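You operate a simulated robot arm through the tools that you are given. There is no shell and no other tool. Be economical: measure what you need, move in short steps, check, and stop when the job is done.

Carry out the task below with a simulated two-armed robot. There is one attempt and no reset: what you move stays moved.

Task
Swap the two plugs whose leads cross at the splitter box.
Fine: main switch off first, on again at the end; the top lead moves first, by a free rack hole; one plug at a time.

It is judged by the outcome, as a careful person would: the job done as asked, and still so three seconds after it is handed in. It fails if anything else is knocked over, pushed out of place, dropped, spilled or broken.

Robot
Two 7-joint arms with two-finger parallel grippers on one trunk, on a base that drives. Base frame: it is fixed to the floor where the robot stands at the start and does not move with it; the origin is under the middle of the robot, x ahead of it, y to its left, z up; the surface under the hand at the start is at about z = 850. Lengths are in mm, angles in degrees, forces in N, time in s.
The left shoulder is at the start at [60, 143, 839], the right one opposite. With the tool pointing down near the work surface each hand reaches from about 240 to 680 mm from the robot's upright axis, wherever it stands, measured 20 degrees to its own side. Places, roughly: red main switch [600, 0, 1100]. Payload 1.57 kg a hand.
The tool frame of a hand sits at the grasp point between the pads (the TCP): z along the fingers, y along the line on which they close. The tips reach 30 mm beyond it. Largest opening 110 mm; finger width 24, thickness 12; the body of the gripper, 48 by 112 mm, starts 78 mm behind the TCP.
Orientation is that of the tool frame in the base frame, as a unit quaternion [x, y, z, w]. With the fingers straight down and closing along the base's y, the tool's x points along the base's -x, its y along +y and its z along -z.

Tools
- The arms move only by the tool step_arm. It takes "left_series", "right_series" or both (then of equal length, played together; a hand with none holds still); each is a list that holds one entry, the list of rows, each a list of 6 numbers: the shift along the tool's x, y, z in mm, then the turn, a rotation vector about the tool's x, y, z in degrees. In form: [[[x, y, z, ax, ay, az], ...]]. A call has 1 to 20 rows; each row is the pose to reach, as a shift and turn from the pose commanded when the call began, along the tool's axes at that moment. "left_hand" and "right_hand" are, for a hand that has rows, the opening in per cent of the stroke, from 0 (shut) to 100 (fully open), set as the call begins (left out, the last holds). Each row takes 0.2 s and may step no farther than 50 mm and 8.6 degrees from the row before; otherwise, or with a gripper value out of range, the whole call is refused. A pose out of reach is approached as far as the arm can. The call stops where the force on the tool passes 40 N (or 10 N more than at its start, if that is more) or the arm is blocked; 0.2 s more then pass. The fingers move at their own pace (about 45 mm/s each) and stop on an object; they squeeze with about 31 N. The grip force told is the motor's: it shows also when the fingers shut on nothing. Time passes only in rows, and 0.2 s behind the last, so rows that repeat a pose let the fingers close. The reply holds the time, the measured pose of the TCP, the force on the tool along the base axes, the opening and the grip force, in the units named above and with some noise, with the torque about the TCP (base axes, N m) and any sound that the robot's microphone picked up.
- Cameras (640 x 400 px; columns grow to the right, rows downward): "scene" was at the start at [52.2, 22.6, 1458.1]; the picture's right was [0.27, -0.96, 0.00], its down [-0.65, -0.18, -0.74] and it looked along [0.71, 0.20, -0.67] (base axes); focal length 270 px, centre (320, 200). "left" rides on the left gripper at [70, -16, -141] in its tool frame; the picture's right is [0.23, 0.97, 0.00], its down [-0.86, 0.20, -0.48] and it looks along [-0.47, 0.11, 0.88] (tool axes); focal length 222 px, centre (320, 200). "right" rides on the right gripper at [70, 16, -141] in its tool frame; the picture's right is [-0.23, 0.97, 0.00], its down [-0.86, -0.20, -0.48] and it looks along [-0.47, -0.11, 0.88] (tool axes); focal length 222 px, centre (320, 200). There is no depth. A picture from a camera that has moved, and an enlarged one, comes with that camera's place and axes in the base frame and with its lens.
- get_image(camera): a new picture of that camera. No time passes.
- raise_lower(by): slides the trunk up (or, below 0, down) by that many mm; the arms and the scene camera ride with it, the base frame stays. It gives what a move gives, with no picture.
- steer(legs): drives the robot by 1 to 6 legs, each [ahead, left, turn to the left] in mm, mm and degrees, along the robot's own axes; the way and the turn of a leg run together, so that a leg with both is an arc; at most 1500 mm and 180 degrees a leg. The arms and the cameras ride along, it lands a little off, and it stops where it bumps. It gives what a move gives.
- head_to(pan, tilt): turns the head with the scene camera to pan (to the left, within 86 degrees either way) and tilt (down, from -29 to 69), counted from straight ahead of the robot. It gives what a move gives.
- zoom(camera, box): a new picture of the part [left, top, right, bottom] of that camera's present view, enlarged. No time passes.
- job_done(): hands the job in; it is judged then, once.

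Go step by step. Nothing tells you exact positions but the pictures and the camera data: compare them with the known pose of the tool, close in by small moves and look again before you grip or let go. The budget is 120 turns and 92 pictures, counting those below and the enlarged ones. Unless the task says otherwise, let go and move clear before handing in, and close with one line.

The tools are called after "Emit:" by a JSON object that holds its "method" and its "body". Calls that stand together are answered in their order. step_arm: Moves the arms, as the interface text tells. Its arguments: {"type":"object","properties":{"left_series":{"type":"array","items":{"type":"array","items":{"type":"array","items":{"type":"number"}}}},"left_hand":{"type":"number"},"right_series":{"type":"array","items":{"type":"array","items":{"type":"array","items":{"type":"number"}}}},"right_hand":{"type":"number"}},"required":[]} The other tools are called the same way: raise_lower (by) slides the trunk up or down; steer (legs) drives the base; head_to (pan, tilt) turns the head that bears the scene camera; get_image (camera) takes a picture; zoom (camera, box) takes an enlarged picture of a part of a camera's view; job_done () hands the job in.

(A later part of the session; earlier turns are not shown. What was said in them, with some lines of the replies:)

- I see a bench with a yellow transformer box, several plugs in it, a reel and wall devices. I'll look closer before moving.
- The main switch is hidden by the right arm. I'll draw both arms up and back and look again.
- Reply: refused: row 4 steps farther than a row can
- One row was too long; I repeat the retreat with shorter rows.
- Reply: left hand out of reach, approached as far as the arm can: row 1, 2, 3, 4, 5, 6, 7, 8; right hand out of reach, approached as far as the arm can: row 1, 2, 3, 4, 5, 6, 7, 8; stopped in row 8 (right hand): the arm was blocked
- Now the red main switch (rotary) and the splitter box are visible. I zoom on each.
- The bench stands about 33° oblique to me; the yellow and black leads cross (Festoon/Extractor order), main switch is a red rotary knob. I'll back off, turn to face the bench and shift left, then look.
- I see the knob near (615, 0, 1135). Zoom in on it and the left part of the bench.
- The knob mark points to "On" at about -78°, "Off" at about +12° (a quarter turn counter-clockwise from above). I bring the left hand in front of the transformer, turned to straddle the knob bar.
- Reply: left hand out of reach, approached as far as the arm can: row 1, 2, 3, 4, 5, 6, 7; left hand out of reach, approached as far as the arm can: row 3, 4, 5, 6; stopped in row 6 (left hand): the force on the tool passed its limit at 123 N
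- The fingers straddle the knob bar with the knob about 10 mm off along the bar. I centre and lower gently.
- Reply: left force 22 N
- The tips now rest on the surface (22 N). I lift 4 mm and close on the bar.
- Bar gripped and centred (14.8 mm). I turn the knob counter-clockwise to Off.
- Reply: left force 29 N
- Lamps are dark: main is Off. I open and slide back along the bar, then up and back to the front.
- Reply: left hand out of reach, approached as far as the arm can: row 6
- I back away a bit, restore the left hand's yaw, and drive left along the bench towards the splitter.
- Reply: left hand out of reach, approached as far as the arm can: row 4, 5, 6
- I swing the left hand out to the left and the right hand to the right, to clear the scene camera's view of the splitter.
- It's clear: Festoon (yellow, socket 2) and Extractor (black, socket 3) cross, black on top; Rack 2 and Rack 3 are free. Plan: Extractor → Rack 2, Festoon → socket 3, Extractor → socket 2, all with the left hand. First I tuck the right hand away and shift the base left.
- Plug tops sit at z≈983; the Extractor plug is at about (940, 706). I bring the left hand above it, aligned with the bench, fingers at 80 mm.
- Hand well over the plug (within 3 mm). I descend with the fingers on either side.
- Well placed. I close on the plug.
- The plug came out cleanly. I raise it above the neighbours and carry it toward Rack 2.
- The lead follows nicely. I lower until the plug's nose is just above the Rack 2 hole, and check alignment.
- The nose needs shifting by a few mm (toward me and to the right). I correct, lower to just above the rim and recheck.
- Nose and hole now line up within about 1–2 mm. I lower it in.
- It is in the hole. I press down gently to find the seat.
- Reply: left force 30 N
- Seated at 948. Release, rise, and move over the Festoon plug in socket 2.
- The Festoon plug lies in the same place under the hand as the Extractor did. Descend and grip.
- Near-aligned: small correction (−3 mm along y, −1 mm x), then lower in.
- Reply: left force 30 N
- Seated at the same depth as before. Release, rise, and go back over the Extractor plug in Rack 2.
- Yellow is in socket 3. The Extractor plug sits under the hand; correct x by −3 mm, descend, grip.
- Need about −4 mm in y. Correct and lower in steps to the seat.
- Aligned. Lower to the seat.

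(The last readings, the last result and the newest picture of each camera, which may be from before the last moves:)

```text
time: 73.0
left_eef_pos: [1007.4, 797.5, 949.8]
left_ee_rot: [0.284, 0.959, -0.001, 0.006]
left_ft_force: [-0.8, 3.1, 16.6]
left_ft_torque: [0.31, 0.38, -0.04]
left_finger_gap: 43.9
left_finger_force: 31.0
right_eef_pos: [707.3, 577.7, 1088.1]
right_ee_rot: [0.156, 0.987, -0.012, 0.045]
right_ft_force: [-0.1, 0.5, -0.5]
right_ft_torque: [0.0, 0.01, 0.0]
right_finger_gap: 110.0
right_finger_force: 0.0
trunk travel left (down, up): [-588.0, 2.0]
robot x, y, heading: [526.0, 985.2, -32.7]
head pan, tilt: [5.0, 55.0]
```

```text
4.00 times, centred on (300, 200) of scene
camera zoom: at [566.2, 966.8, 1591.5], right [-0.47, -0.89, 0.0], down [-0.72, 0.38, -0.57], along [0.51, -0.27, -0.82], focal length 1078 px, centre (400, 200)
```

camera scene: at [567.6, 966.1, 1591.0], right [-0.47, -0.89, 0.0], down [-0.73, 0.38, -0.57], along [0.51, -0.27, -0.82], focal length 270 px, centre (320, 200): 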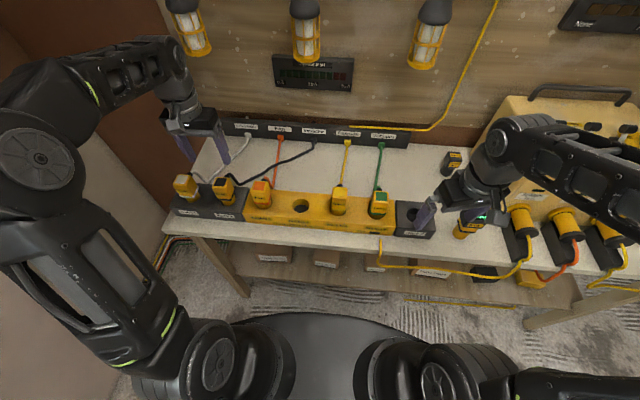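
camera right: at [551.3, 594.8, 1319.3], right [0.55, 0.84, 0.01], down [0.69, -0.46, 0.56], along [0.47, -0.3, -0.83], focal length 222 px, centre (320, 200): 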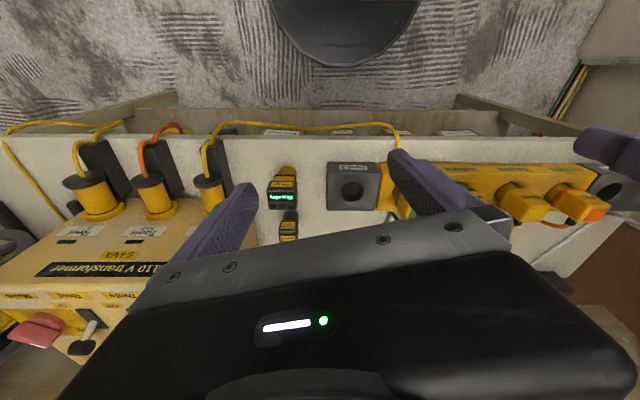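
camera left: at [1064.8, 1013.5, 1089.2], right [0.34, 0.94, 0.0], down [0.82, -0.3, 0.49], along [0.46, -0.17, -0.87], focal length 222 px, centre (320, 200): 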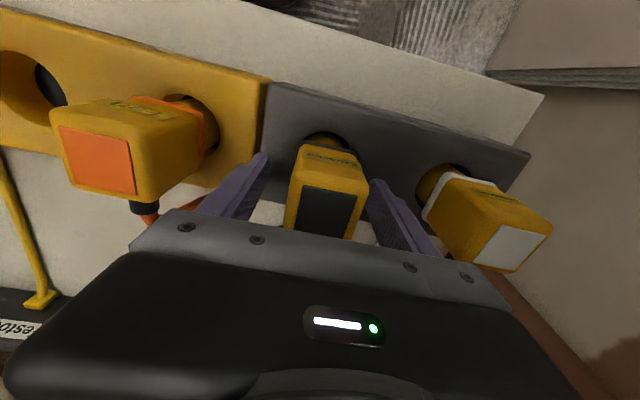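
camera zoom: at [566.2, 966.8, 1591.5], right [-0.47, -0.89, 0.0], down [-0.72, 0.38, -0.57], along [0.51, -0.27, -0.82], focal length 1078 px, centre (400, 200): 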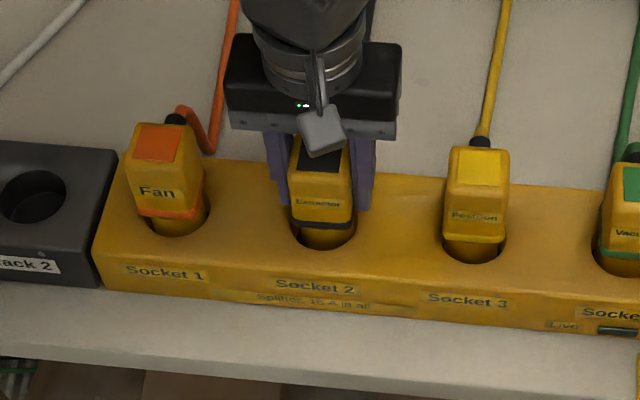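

Seated. Release, rise and retreat.

Emit:
{"method": "step_arm", "body": {"left_series": [[[0, 0, -3, 0, 0, 0], [0, 0, -3, 0, 0, 0], [0, 0, -3, 0, 0, 0], [0, 0, -3, 0, 0, 0], [0, 0, -20, 0, 0, 0], [0, 0, -60, 0, 0, 0], [0, 0, -100, 0, 0, 0], [0, 0, -140, 0, 0, 0], [0, 0, -180, 0, 0, 0], [40, 0, -200, 0, 0, 0], [80, 0, -210, 0, 0, 0], [120, 20, -215, 0, 0, 0], [160, 40, -215, 0, 0, 0], [185, 60, -215, 0, 0, 0], [185, 60, -215, 0, 0, 0]]], "left_hand": 73}}

Emit:
{"method": "get_image", "body": {"camera": "scene"}}

```text
time: 76.2
left_eef_pos: [882.5, 946.0, 1158.5]
left_ee_rot: [0.284, 0.959, 0.0, 0.004]
left_ft_force: [-1.2, -0.7, 0.3]
left_ft_torque: [0.0, 0.03, -0.01]
left_finger_gap: 80.1
left_finger_force: 0.0
right_eef_pos: [707.5, 576.1, 1087.2]
right_ee_rot: [0.157, 0.987, -0.012, 0.045]
right_ft_force: [0.5, -0.6, 0.6]
right_ft_torque: [0.0, 0.0, 0.01]
right_finger_gap: 110.1
right_finger_force: 0.1
trunk travel left (down, up): [-588.0, 2.0]
robot x, y, heading: [529.1, 982.9, -32.6]
head pan, tilt: [5.0, 55.0]
```

```text
28 pictures are left
camera scene: at [567.6, 965.3, 1591.0], right [-0.47, -0.89, 0.0], down [-0.73, 0.38, -0.57], along [0.51, -0.27, -0.82], focal length 270 px, centre (320, 200)
```

scene: 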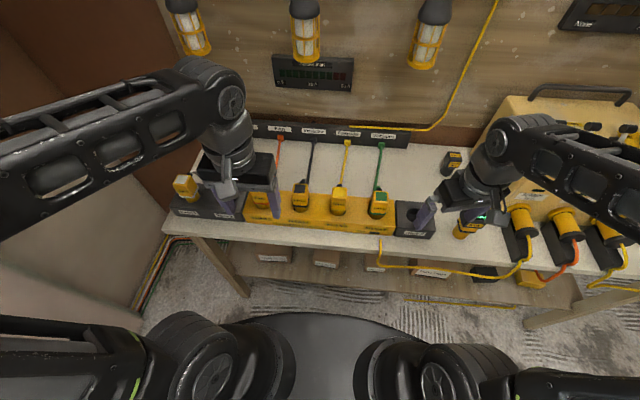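

Leads no longer cross. I put the right hand back to its travel pose and drive back to the transformer.

Emit:
{"method": "step_arm", "body": {"right_series": [[[0, 0, -40, 0, 0, 0], [0, 0, -80, 0, 0, 0], [0, 20, -98, 0, 0, 0], [0, 60, -98, 0, 0, 0], [0, 100, -98, 0, 0, 0], [0, 130, -98, 0, 0, 0], [0, 155, -98, 0, 0, 0]]]}}

Emit:
{"method": "steer", "body": {"legs": [[-40, -912, 0]]}}

Emit:
{"method": "steer", "body": {"legs": [[95, 0, 0]]}}

Emit:
{"method": "head_to", "body": {"pan": 10, "tilt": 45}}

Emit:
{"method": "get_image", "body": {"camera": "scene"}}

```text
time: 77.8
left_eef_pos: [883.4, 947.5, 1158.6]
left_ee_rot: [0.284, 0.959, 0.0, 0.005]
left_ft_force: [0.5, 0.8, 0.4]
left_ft_torque: [-0.02, 0.01, -0.02]
left_finger_gap: 80.2
left_finger_force: 0.1
right_eef_pos: [748.3, 726.7, 1184.7]
right_ee_rot: [0.157, 0.986, -0.013, 0.044]
right_ft_force: [0.5, 0.0, -0.6]
right_ft_torque: [0.03, -0.01, -0.03]
right_finger_gap: 110.0
right_finger_force: 0.1
trunk travel left (down, up): [-588.0, 2.0]
robot x, y, heading: [527.0, 984.8, -32.5]
head pan, tilt: [5.0, 55.0]
```

```text
time: 82.6
left_eef_pos: [377.5, 206.3, 1159.0]
left_ee_rot: [0.258, 0.966, 0.0, 0.004]
left_ft_force: [0.5, 0.3, -0.6]
left_ft_torque: [0.03, -0.01, -0.01]
left_finger_gap: 80.3
left_finger_force: 0.1
right_eef_pos: [255.7, -22.9, 1184.6]
right_ee_rot: [0.131, 0.99, -0.011, 0.046]
right_ft_force: [-0.5, 0.6, 1.0]
right_ft_torque: [0.0, 0.02, 0.04]
right_finger_gap: 110.0
right_finger_force: 0.1
trunk travel left (down, up): [-588.0, 2.0]
robot x, y, heading: [19.2, 224.3, -29.6]
head pan, tilt: [5.0, 55.0]
```

```text
time: 83.7
left_eef_pos: [460.7, 160.4, 1159.3]
left_ee_rot: [0.257, 0.966, 0.001, 0.004]
left_ft_force: [-0.1, -0.6, -0.1]
left_ft_torque: [0.03, 0.01, 0.0]
left_finger_gap: 80.1
left_finger_force: 0.0
right_eef_pos: [339.5, -68.1, 1184.1]
right_ee_rot: [0.13, 0.991, -0.011, 0.044]
right_ft_force: [1.2, 0.0, -1.0]
right_ft_torque: [0.04, 0.01, 0.04]
right_finger_gap: 110.1
right_finger_force: 0.1
trunk travel left (down, up): [-588.0, 2.0]
robot x, y, heading: [104.5, 176.7, -29.4]
head pan, tilt: [5.0, 55.0]
```

```text
time: 84.4
left_eef_pos: [459.8, 161.8, 1160.4]
left_ee_rot: [0.257, 0.966, 0.0, 0.004]
left_ft_force: [-0.7, -0.2, -0.1]
left_ft_torque: [0.02, -0.03, -0.03]
left_finger_gap: 80.4
left_finger_force: 0.1
right_eef_pos: [336.4, -66.3, 1183.9]
right_ee_rot: [0.128, 0.991, -0.01, 0.045]
right_ft_force: [0.0, -0.3, -0.4]
right_ft_torque: [-0.02, -0.01, 0.05]
right_finger_gap: 110.3
right_finger_force: 0.1
trunk travel left (down, up): [-588.0, 2.0]
robot x, y, heading: [98.9, 178.2, -29.7]
head pan, tilt: [10.0, 45.0]
```

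```text
27 pictures are left
camera scene: at [154.4, 165.3, 1604.4], right [-0.33, -0.94, 0.0], down [-0.67, 0.24, -0.71], along [0.67, -0.24, -0.71], focal length 270 px, centre (320, 200)
```

scene: 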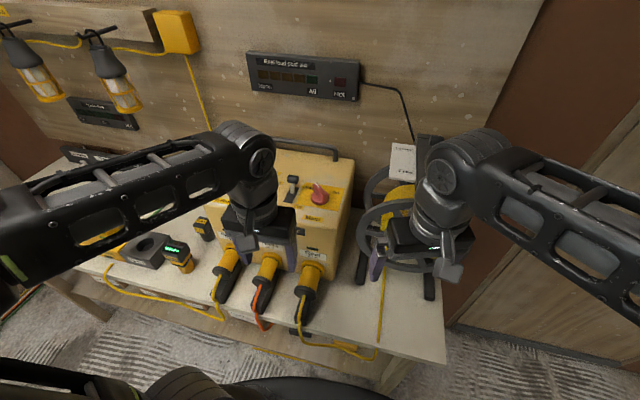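

Emit:
{"method": "zoom", "body": {"camera": "scene", "box": [270, 165, 350, 215]}}

Emit:
{"method": "step_arm", "body": {"left_series": [[[0, 0, 0, 0, 0, -8], [0, -10, 0, 0, 0, -16], [0, -25, -5, 0, 0, -24], [0, -45, -10, 0, 0, -32], [0, -65, -15, 0, 0, -40], [0, -80, -20, 0, 0, -42.3], [0, -80, -20, 0, 0, -42.3]]], "left_hand": 45}}

```text
8.00 times, centred on (310, 190) of scene
camera zoom: at [154.4, 165.3, 1604.4], right [-0.33, -0.94, 0.0], down [-0.67, 0.24, -0.71], along [0.67, -0.24, -0.71], focal length 2157 px, centre (400, 280)
```

zoom: 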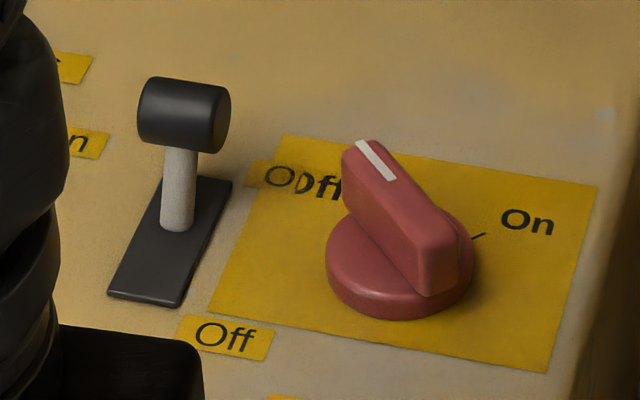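

```text
time: 86.0
left_eef_pos: [419.4, 91.4, 1181.4]
left_ee_rot: [-0.11, 0.994, -0.002, 0.003]
left_ft_force: [0.1, 0.4, -0.3]
left_ft_torque: [0.0, 0.02, -0.01]
left_finger_gap: 49.3
left_finger_force: 0.1
right_eef_pos: [336.7, -66.8, 1183.2]
right_ee_rot: [0.128, 0.991, -0.01, 0.045]
right_ft_force: [0.1, 0.7, 0.1]
right_ft_torque: [-0.02, 0.03, -0.01]
right_finger_gap: 109.8
right_finger_force: 0.1
trunk travel left (down, up): [-588.0, 2.0]
robot x, y, heading: [103.2, 181.3, -29.4]
head pan, tilt: [10.0, 45.0]
```

Knob is at Off, unchanged. I approach along the bar's line with the fingers straddling it.

Emit:
{"method": "step_arm", "body": {"left_series": [[[-15, -40, 0, 0, 0, 0], [-35, -80, 0, 0, 0, 0], [-60, -115, 0, 0, 0, 0], [-79, -131, 0, 0, 0, 0], [-79, -131, 8, 0, 0, 0], [-110, -131, 10, 0, 0, 0], [-140, -131, 12, 0, 0, 0], [-160, -131, 14, 0, 0, 0], [-170, -131, 15, 0, 0, 0], [-170, -131, 15, 0, 0, 0]]]}}

Emit:
{"method": "get_image", "body": {"camera": "left"}}

Emit:
{"method": "zoom", "body": {"camera": "scene", "box": [260, 150, 372, 220]}}

```text
time: 86.6
left_eef_pos: [392.1, 2.5, 1221.4]
left_ee_rot: [-0.007, 0.998, -0.036, 0.057]
left_ft_force: [6.3, -2.9, -0.9]
left_ft_torque: [0.36, 0.49, 0.28]
left_finger_gap: 49.6
left_finger_force: 0.1
left hand out of reach, approached as far as the arm can: row 1
right_eef_pos: [328.8, -74.3, 1181.8]
right_ee_rot: [0.131, 0.991, -0.016, 0.037]
right_ft_force: [-5.9, 1.5, 0.6]
right_ft_torque: [-0.27, -0.81, 0.43]
right_finger_gap: 110.1
right_finger_force: 0.2
trunk travel left (down, up): [-588.0, 2.0]
robot x, y, heading: [100.9, 179.6, -29.5]
head pan, tilt: [10.0, 45.0]
stopped in row 2 (left hand): the force on the tool passed its limit at 106 N (the readings are from after the stop); the commanded pose is now the measured one
```

```text
25 pictures are left
camera left: at [304.6, -4.2, 1354.7], right [-0.23, 0.97, -0.1], down [0.79, 0.25, 0.56], along [0.56, 0.05, -0.82], focal length 222 px, centre (320, 200)
```

left: 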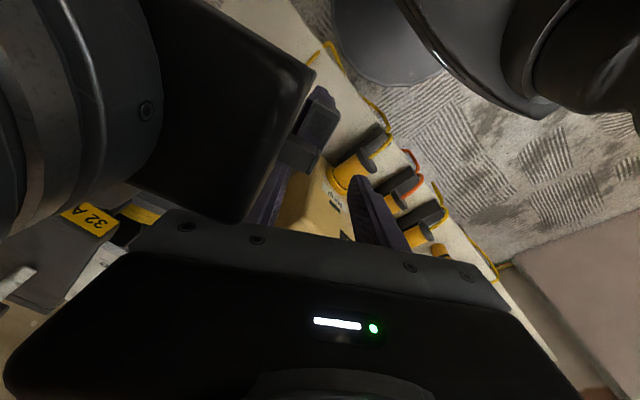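

```text
5.71 times, centred on (316, 185) of scene
camera zoom: at [151.3, 162.0, 1604.5], right [-0.33, -0.94, 0.0], down [-0.67, 0.24, -0.71], along [0.67, -0.23, -0.71], focal length 1541 px, centre (343, 286)
```

zoom: 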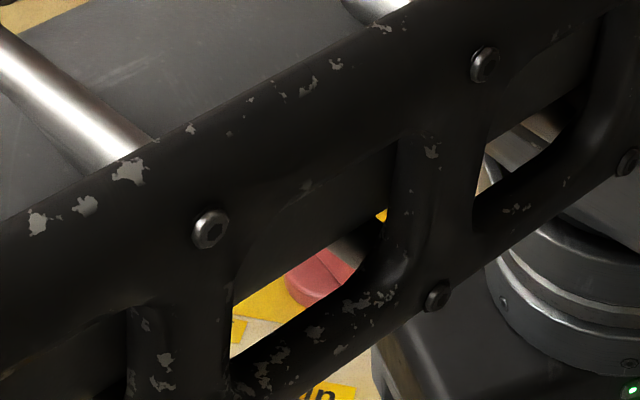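

The two hands bumped together. I separate them: left hand to the left, right hand to the right, then look.

Emit:
{"method": "step_arm", "body": {"left_series": [[[0, 20, 0, 0, 0, 0], [0, 45, 0, 0, 0, 0], [0, 75, 0, 0, 0, 0], [0, 105, 0, 0, 0, 0]]]}}

Emit:
{"method": "step_arm", "body": {"right_series": [[[20, -20, 20, 0, 0, 0], [20, -60, 50, 0, 0, 0], [20, -100, 80, 0, 0, 0], [20, -140, 100, 0, 0, 0], [20, -160, 100, 0, 0, 0]]]}}

Emit:
{"method": "get_image", "body": {"camera": "scene"}}

```text
time: 87.6
left_eef_pos: [393.9, 112.4, 1209.3]
left_ee_rot: [-0.006, 0.998, -0.037, 0.056]
left_ft_force: [0.3, 0.9, -0.4]
left_ft_torque: [0.0, -0.01, 0.01]
left_finger_gap: 49.4
left_finger_force: 0.1
left hand out of reach, approached as far as the arm can: row 4
right_eef_pos: [332.4, -71.8, 1182.2]
right_ee_rot: [0.13, 0.991, -0.016, 0.035]
right_ft_force: [0.0, 0.1, -0.2]
right_ft_torque: [-0.01, -0.02, 0.0]
right_finger_gap: 110.1
right_finger_force: 0.0
trunk travel left (down, up): [-588.0, 2.0]
robot x, y, heading: [101.4, 177.6, -29.6]
head pan, tilt: [10.0, 45.0]
```

```text
time: 88.8
left_eef_pos: [394.1, 110.6, 1210.6]
left_ee_rot: [-0.006, 0.998, -0.036, 0.056]
left_ft_force: [0.8, -0.2, -0.1]
left_ft_torque: [0.01, 0.01, -0.01]
left_finger_gap: 49.6
left_finger_force: 0.0
right_eef_pos: [279.8, -225.0, 1085.7]
right_ee_rot: [0.13, 0.991, -0.017, 0.036]
right_ft_force: [-0.3, -0.4, 0.3]
right_ft_torque: [-0.01, 0.0, 0.0]
right_finger_gap: 109.8
right_finger_force: 0.0
trunk travel left (down, up): [-588.0, 2.0]
robot x, y, heading: [102.6, 177.5, -29.6]
head pan, tilt: [10.0, 45.0]
```

```text
23 pictures are left
camera scene: at [154.8, 165.4, 1604.5], right [-0.33, -0.94, 0.0], down [-0.67, 0.24, -0.71], along [0.67, -0.24, -0.71], focal length 270 px, centre (320, 200)
```

scene: 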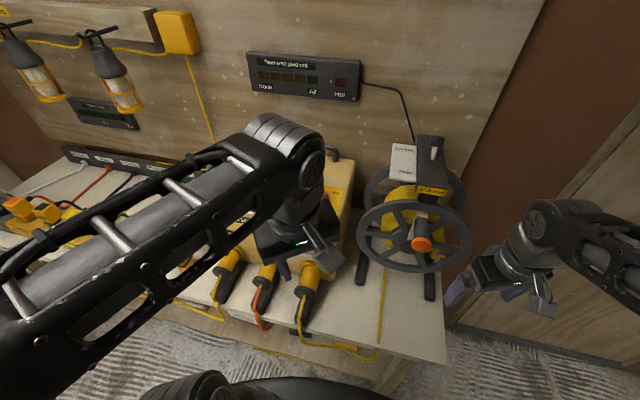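

Both arms are free and nothing else moved. I straighten the left tool, lower it slightly and bring it in front of the knob.

Emit:
{"method": "step_arm", "body": {"left_series": [[[-5, -3, 25, -2.4, 2.9, -6], [-15, -15, 47, -4.8, 5.9, -11.9], [-28, -37, 47, -4.8, 5.9, -11.9], [-41, -58, 47, -4.8, 5.9, -11.9], [-41, -58, 47, -4.8, 5.9, -11.9]]]}}

```text
time: 90.0
left_eef_pos: [440.8, 49.4, 1173.2]
left_ee_rot: [-0.11, 0.994, -0.002, 0.002]
left_ft_force: [-0.3, -0.5, -0.9]
left_ft_torque: [-0.02, 0.04, -0.01]
left_finger_gap: 49.6
left_finger_force: 0.1
right_eef_pos: [280.7, -225.0, 1085.3]
right_ee_rot: [0.13, 0.991, -0.017, 0.035]
right_ft_force: [-1.0, 0.3, -0.3]
right_ft_torque: [-0.01, 0.01, 0.01]
right_finger_gap: 110.0
right_finger_force: 0.1
trunk travel left (down, up): [-588.0, 2.0]
robot x, y, heading: [101.1, 174.6, -29.4]
head pan, tilt: [10.0, 45.0]
```

Emit:
{"method": "step_arm", "body": {"left_series": [[[-13, -17, 0, 0, 0, 0], [-27, -34, 0, 0, 0, 0], [-40, -52, 0, 0, 0, 0], [-54, -69, 0, 0, 0, 0], [-67, -86, 0, 0, 0, 0], [-67, -86, 0, 0, 0, 0]]]}}

Emit:
{"method": "get_image", "body": {"camera": "left"}}

```text
time: 91.4
left_eef_pos: [524.9, -20.6, 1173.8]
left_ee_rot: [-0.11, 0.994, -0.002, 0.001]
left_ft_force: [1.4, 0.9, 0.1]
left_ft_torque: [-0.03, 0.0, 0.0]
left_finger_gap: 49.7
left_finger_force: 0.0
right_eef_pos: [280.5, -223.4, 1084.7]
right_ee_rot: [0.13, 0.991, -0.017, 0.036]
right_ft_force: [-0.2, 0.7, -0.5]
right_ft_torque: [-0.01, 0.02, 0.02]
right_finger_gap: 109.6
right_finger_force: 0.1
trunk travel left (down, up): [-588.0, 2.0]
robot x, y, heading: [102.6, 177.1, -29.6]
head pan, tilt: [10.0, 45.0]
```

```text
22 pictures are left
camera left: at [459.1, -51.3, 1314.8], right [-0.43, 0.9, 0.0], down [0.79, 0.38, 0.48], along [0.43, 0.2, -0.88], focal length 222 px, centre (320, 200)
```

left: 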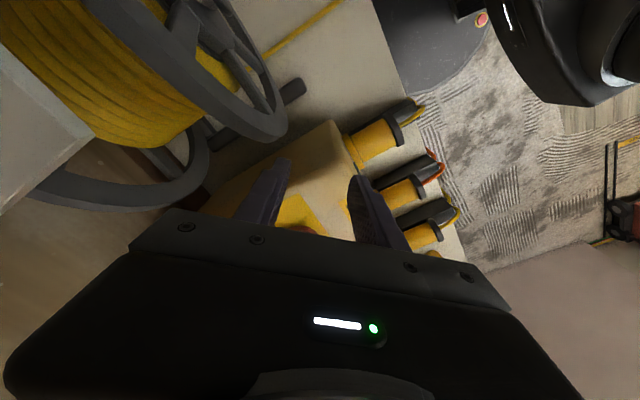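

The knob lies straight ahead between the fingers. Slide in along the bar.

Emit:
{"method": "step_arm", "body": {"left_series": [[[-25, 0, 2, 0, 0, 0], [-50, 0, 4, 0, 0, 0], [-72, 0, 5, 0, 0, 0], [-92, 0, 5, 0, 0, 0], [-92, 0, 5, 0, 0, 0]]]}}

Emit:
{"method": "get_image", "body": {"camera": "left"}}

```text
time: 92.6
left_eef_pos: [552.9, -14.4, 1169.0]
left_ee_rot: [-0.11, 0.994, -0.002, 0.002]
left_ft_force: [-0.1, 0.5, -0.1]
left_ft_torque: [0.01, 0.0, 0.0]
left_finger_gap: 49.6
left_finger_force: 0.0
left hand out of reach, approached as far as the arm can: row 1, 2, 3, 4, 5
right_eef_pos: [280.0, -224.3, 1084.3]
right_ee_rot: [0.13, 0.991, -0.018, 0.035]
right_ft_force: [0.2, 0.4, 0.0]
right_ft_torque: [0.0, 0.01, -0.01]
right_finger_gap: 110.0
right_finger_force: 0.2
trunk travel left (down, up): [-588.0, 2.0]
robot x, y, heading: [104.4, 176.1, -29.3]
head pan, tilt: [10.0, 45.0]
```

```text
21 pictures are left
camera left: at [486.3, -44.9, 1310.8], right [-0.43, 0.9, 0.0], down [0.79, 0.38, 0.48], along [0.43, 0.2, -0.88], focal length 222 px, centre (320, 200)
```

left: 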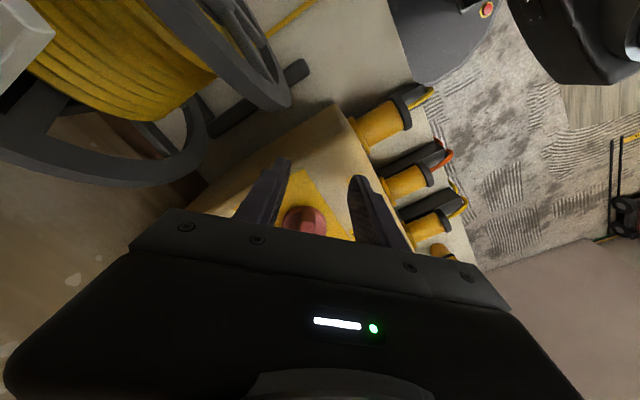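

The arm runs out of reach at this height. I lower a little (tips still above the box top) and slide on.

Emit:
{"method": "step_arm", "body": {"left_series": [[[0, 0, 6, 0, 0, 0], [0, 0, 11, 0, 0, 0], [-15, 0, 12, 0, 0, 0], [-30, 0, 12, 0, 0, 0], [-45, 0, 12, 0, 0, 0], [-60, 0, 12, 0, 0, 0], [-60, 0, 12, 0, 0, 0]]]}}

Emit:
{"method": "get_image", "body": {"camera": "scene"}}

```text
time: 94.2
left_eef_pos: [599.9, -3.2, 1157.9]
left_ee_rot: [-0.11, 0.994, -0.001, 0.002]
left_ft_force: [0.8, -0.8, -0.9]
left_ft_torque: [0.02, -0.02, -0.04]
left_finger_gap: 49.4
left_finger_force: 0.1
left hand out of reach, approached as far as the arm can: row 6, 7
right_eef_pos: [279.6, -224.5, 1084.7]
right_ee_rot: [0.13, 0.991, -0.018, 0.035]
right_ft_force: [0.2, 0.8, 0.1]
right_ft_torque: [0.03, -0.02, -0.02]
right_finger_gap: 110.0
right_finger_force: 0.0
trunk travel left (down, up): [-588.0, 2.0]
robot x, y, heading: [104.4, 174.6, -29.5]
head pan, tilt: [10.0, 45.0]
```

```text
20 pictures are left
camera scene: at [155.5, 165.2, 1604.5], right [-0.33, -0.94, 0.0], down [-0.67, 0.24, -0.71], along [0.67, -0.24, -0.71], focal length 270 px, centre (320, 200)
```

scene: 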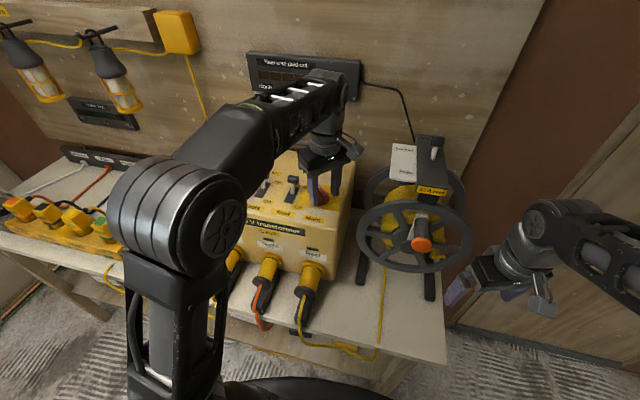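

Good, the fingers are around the knob. 17 mm further and 4 mm lower.

Emit:
{"method": "step_arm", "body": {"left_series": [[[0, 0, 3, 0, 0, 0], [-8, 0, 4, 0, 0, 0], [-16, 0, 5, 0, 0, 0], [-17, 0, 5, 0, 0, 0]]]}}

Emit:
{"method": "get_image", "body": {"camera": "left"}}

```text
time: 95.2
left_eef_pos: [618.6, -0.5, 1150.6]
left_ee_rot: [-0.109, 0.994, -0.001, 0.001]
left_ft_force: [-0.2, -0.5, -0.4]
left_ft_torque: [0.0, 0.01, 0.0]
left_finger_gap: 49.4
left_finger_force: 0.1
right_eef_pos: [280.8, -224.8, 1084.1]
right_ee_rot: [0.13, 0.991, -0.017, 0.036]
right_ft_force: [-0.2, -0.3, 0.5]
right_ft_torque: [0.0, -0.03, -0.04]
right_finger_gap: 110.2
right_finger_force: 0.0
trunk travel left (down, up): [-588.0, 2.0]
robot x, y, heading: [101.7, 177.7, -29.5]
head pan, tilt: [10.0, 45.0]
```

```text
19 pictures are left
camera left: at [551.5, -31.4, 1292.7], right [-0.43, 0.9, 0.0], down [0.79, 0.38, 0.48], along [0.43, 0.21, -0.88], focal length 222 px, centre (320, 200)
```

left: 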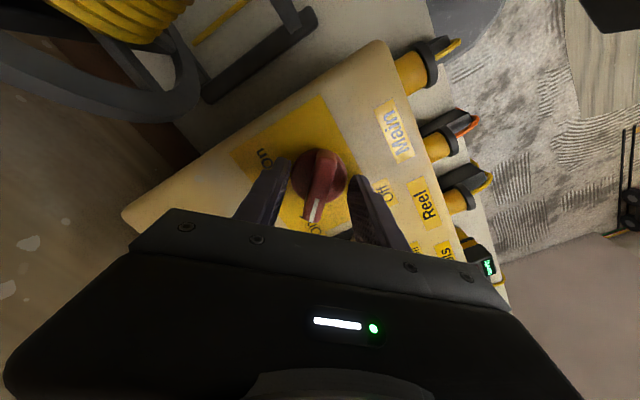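

Centred. Close on the bar and turn it back clockwise to On.

Emit:
{"method": "step_arm", "body": {"left_series": [[[0, 0, -1, 0, 0, 0], [0, 0, -1, 0, 0, 0], [0, 0, -1, 0, 0, 0], [0, 0, -1, 0, 0, 0], [0, 0, -1, 0, 0, 0], [0, 0, -1, 0, 0, 0]]], "left_hand": 0}}

Emit:
{"method": "step_arm", "body": {"left_series": [[[0, 0, 0, 0, 0, 8], [0, 0, 0, 0, 0, 16], [0, 0, 0, 0, 0, 24], [0, 0, 0, 0, 0, 32], [0, 0, 0, 0, 0, 40], [0, 0, 0, 0, 0, 48], [0, 0, 0, 0, 0, 56], [0, 0, 0, 0, 0, 64], [0, 0, 0, 0, 0, 72], [0, 0, 0, 0, 0, 80], [0, 0, 0, 0, 0, 88], [0, 0, 0, 0, 0, 91], [0, 0, 0, 0, 0, 91]]]}}

Emit:
{"method": "get_image", "body": {"camera": "left"}}

Emit:
{"method": "get_image", "body": {"camera": "scene"}}

```text
time: 96.6
left_eef_pos: [617.3, 0.1, 1150.5]
left_ee_rot: [-0.11, 0.994, -0.001, 0.001]
left_ft_force: [-4.8, -1.7, -18.2]
left_ft_torque: [-0.11, 0.08, 0.02]
left_finger_gap: 47.3
left_finger_force: 44.3
right_eef_pos: [281.2, -225.7, 1083.4]
right_ee_rot: [0.13, 0.991, -0.018, 0.036]
right_ft_force: [0.0, -1.1, 0.2]
right_ft_torque: [0.02, 0.01, 0.01]
right_finger_gap: 109.7
right_finger_force: 0.1
trunk travel left (down, up): [-588.0, 2.0]
robot x, y, heading: [102.4, 180.1, -29.8]
head pan, tilt: [10.0, 45.0]
```

```text
time: 99.4
left_eef_pos: [619.4, 2.3, 1151.9]
left_ee_rot: [0.608, 0.794, -0.001, 0.001]
left_ft_force: [-2.9, 13.2, -22.4]
left_ft_torque: [0.72, 0.15, -0.03]
left_finger_gap: 47.4
left_finger_force: 45.3
left hand out of reach, approached as far as the arm can: row 1, 2, 3, 4, 5, 6, 7, 8, 9, 10, 11, 12, 13
right_eef_pos: [281.4, -225.0, 1085.0]
right_ee_rot: [0.131, 0.991, -0.017, 0.036]
right_ft_force: [0.5, 0.4, -0.2]
right_ft_torque: [0.03, 0.03, 0.01]
right_finger_gap: 109.6
right_finger_force: 0.0
trunk travel left (down, up): [-588.0, 2.0]
robot x, y, heading: [104.4, 179.1, -29.5]
head pan, tilt: [10.0, 45.0]
```

```text
18 pictures are left
camera left: at [583.6, 65.0, 1293.1], right [0.88, 0.47, 0.0], down [0.41, -0.77, 0.48], along [0.23, -0.42, -0.88], focal length 222 px, centre (320, 200)
```

left: 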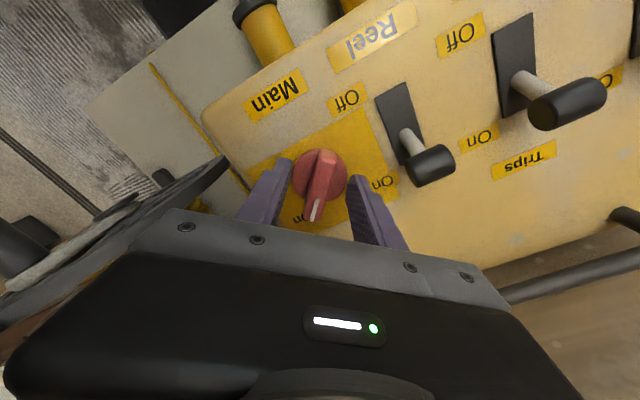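

```text
17 pictures are left
camera scene: at [156.7, 166.7, 1604.4], right [-0.33, -0.94, 0.0], down [-0.67, 0.23, -0.71], along [0.67, -0.24, -0.71], focal length 270 px, centre (320, 200)
```

scene: 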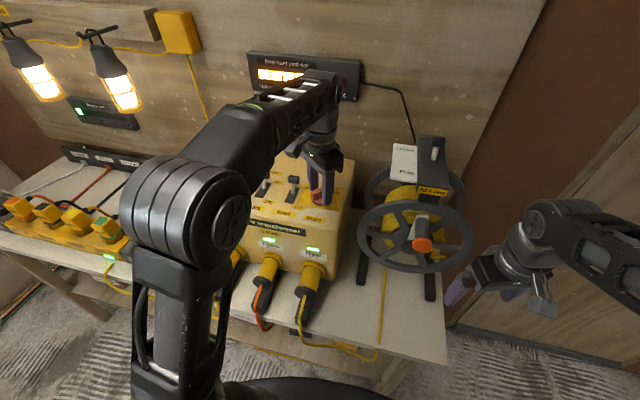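

Power is back (lamps and indicators lit). I open slightly and slide out along the bar toward the near-left, clear of the Reel lever.

Emit:
{"method": "step_arm", "body": {"left_series": [[[0, 0, 0, 0, 0, 0], [0, 0, 0, 0, 0, 0], [10, 0, -1, 0, 0, 0], [25, 0, -2, 0, 0, 0], [40, 0, -4, 0, 0, 0], [58, 0, -6, 0, 0, 0], [70, -15, -10, 0, 0, 0], [85, -40, -15, 0, 0, 0], [105, -75, -20, 0, 0, 0], [130, -110, -20, 0, 0, 0]]], "left_hand": 49}}

Emit:
{"method": "get_image", "body": {"camera": "scene"}}

```text
time: 101.6
left_eef_pos: [477.7, 96.6, 1173.1]
left_ee_rot: [0.608, 0.794, 0.0, 0.004]
left_ft_force: [-0.2, 0.6, 0.0]
left_ft_torque: [-0.03, -0.03, -0.04]
left_finger_gap: 53.9
left_finger_force: 0.0
right_eef_pos: [279.8, -223.6, 1085.2]
right_ee_rot: [0.13, 0.991, -0.018, 0.035]
right_ft_force: [0.0, -0.3, -0.5]
right_ft_torque: [-0.01, 0.0, 0.02]
right_finger_gap: 110.1
right_finger_force: 0.0
trunk travel left (down, up): [-588.0, 2.0]
robot x, y, heading: [101.5, 176.7, -29.5]
head pan, tilt: [10.0, 45.0]
```

```text
16 pictures are left
camera scene: at [154.3, 166.1, 1604.5], right [-0.33, -0.94, 0.0], down [-0.67, 0.24, -0.71], along [0.67, -0.24, -0.71], focal length 270 px, centre (320, 200)
```

scene: 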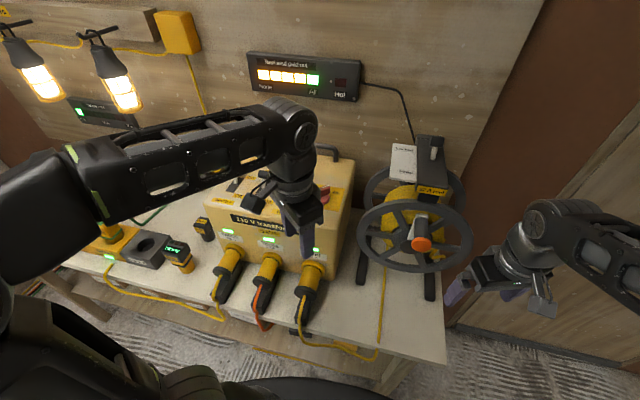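

Everything lit. I back the base off and do a final check of knob and splitter.

Emit:
{"method": "steer", "body": {"legs": [[-150, 0, 0]]}}

Emit:
{"method": "head_to", "body": {"pan": 25, "tilt": 35}}

Emit:
{"method": "get_image", "body": {"camera": "scene"}}

```text
time: 103.0
left_eef_pos: [348.8, 171.2, 1173.2]
left_ee_rot: [0.608, 0.794, 0.0, 0.004]
left_ft_force: [-1.1, 0.5, 0.7]
left_ft_torque: [-0.01, -0.02, 0.01]
left_finger_gap: 53.9
left_finger_force: 0.1
right_eef_pos: [149.6, -152.1, 1086.7]
right_ee_rot: [0.131, 0.991, -0.018, 0.036]
right_ft_force: [0.0, 0.0, 0.2]
right_ft_torque: [-0.03, 0.01, -0.01]
right_finger_gap: 109.5
right_finger_force: 0.1
trunk travel left (down, up): [-588.0, 2.0]
robot x, y, heading: [-26.7, 253.0, -29.4]
head pan, tilt: [10.0, 45.0]
```

```text
time: 103.8
left_eef_pos: [349.7, 168.7, 1172.7]
left_ee_rot: [0.609, 0.793, 0.0, 0.003]
left_ft_force: [-0.5, 0.7, 0.0]
left_ft_torque: [-0.01, 0.0, 0.01]
left_finger_gap: 53.7
left_finger_force: 0.0
right_eef_pos: [151.1, -152.1, 1084.7]
right_ee_rot: [0.131, 0.991, -0.018, 0.036]
right_ft_force: [-0.9, 1.1, 0.5]
right_ft_torque: [0.0, -0.02, -0.02]
right_finger_gap: 110.0
right_finger_force: 0.2
trunk travel left (down, up): [-588.0, 2.0]
robot x, y, heading: [-26.6, 252.8, -29.3]
head pan, tilt: [25.0, 35.0]
```

```text
15 pictures are left
camera scene: at [37.4, 258.2, 1619.2], right [-0.08, -1.0, 0.0], down [-0.57, 0.05, -0.82], along [0.82, -0.07, -0.57], focal length 270 px, centre (320, 200)
```

scene: 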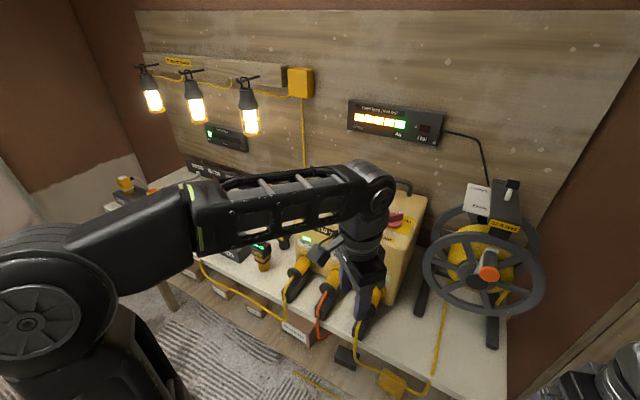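

Emit:
{"method": "step_arm", "body": {"left_series": [[[40, 0, 20, 0, 0, 0], [80, 0, 50, 0, 0, 0], [120, 0, 80, 0, 0, 0], [160, 0, 110, 0, 0, 0]]]}}

Emit:
{"method": "get_image", "body": {"camera": "scene"}}

```text
time: 104.8
left_eef_pos: [307.7, 324.6, 1060.8]
left_ee_rot: [0.608, 0.794, 0.0, 0.004]
left_ft_force: [-0.5, -1.0, -0.4]
left_ft_torque: [-0.02, 0.0, 0.01]
left_finger_gap: 53.7
left_finger_force: 0.1
right_eef_pos: [150.4, -152.0, 1084.9]
right_ee_rot: [0.131, 0.991, -0.018, 0.036]
right_ft_force: [-0.4, -0.4, -0.2]
right_ft_torque: [-0.03, -0.02, 0.03]
right_finger_gap: 110.1
right_finger_force: 0.0
trunk travel left (down, up): [-588.0, 2.0]
robot x, y, heading: [-25.1, 249.4, -29.5]
head pan, tilt: [25.0, 35.0]
```

```text
14 pictures are left
camera scene: at [36.7, 259.0, 1619.4], right [-0.08, -1.0, 0.0], down [-0.57, 0.04, -0.82], along [0.82, -0.06, -0.57], focal length 270 px, centre (320, 200)
```

scene: 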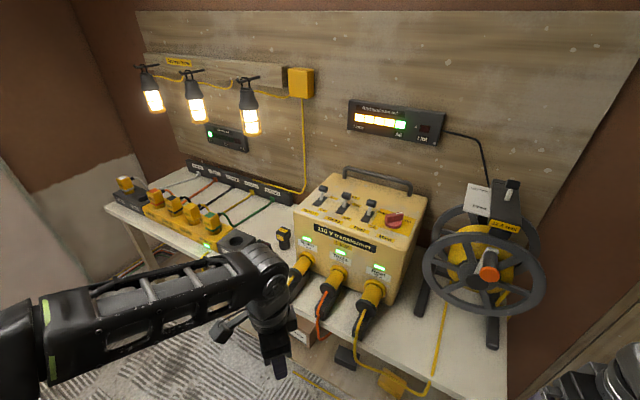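

Emit:
{"method": "zoom", "body": {"camera": "scene", "box": [100, 150, 292, 270]}}

Emit:
{"method": "zoom", "body": {"camera": "scene", "box": [290, 160, 450, 260]}}

```text
3.33 times, centred on (196, 210) of scene
camera zoom: at [36.7, 259.0, 1619.4], right [-0.08, -1.0, 0.0], down [-0.57, 0.04, -0.82], along [0.82, -0.06, -0.57], focal length 899 px, centre (733, 167)
```

zoom: 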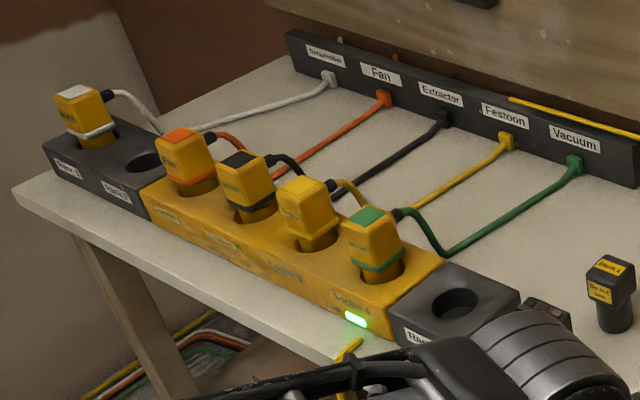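

```text
4.00 times, centred on (370, 210) of scene
camera zoom: at [36.7, 259.0, 1619.4], right [-0.08, -1.0, 0.0], down [-0.57, 0.04, -0.82], along [0.82, -0.06, -0.57], focal length 1078 px, centre (120, 160)
```

zoom: 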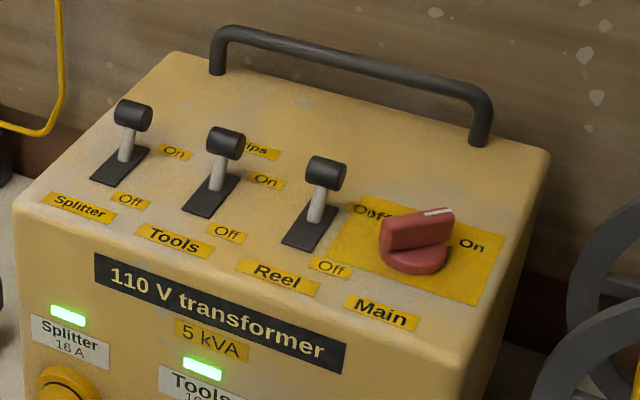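

All is as wanted: Extractor in socket 2, Festoon in socket 3, leads uncrossed, main switch On, lamps and indicators lit, hands clear.

Emit:
{"method": "job_done", "body": {}}

```text
The job is handed in.
```

The Extractor and Festoon plugs are swapped: Extractor is now in socket 2, Festoon in socket 3, and their leads no longer cross. I turned the main off first. The top lead (Extractor) moved first by way of Rack 2, one plug at a time, and the main is back on. On the way back to the main switch my two hands bumped each other once; I saw nothing else move.
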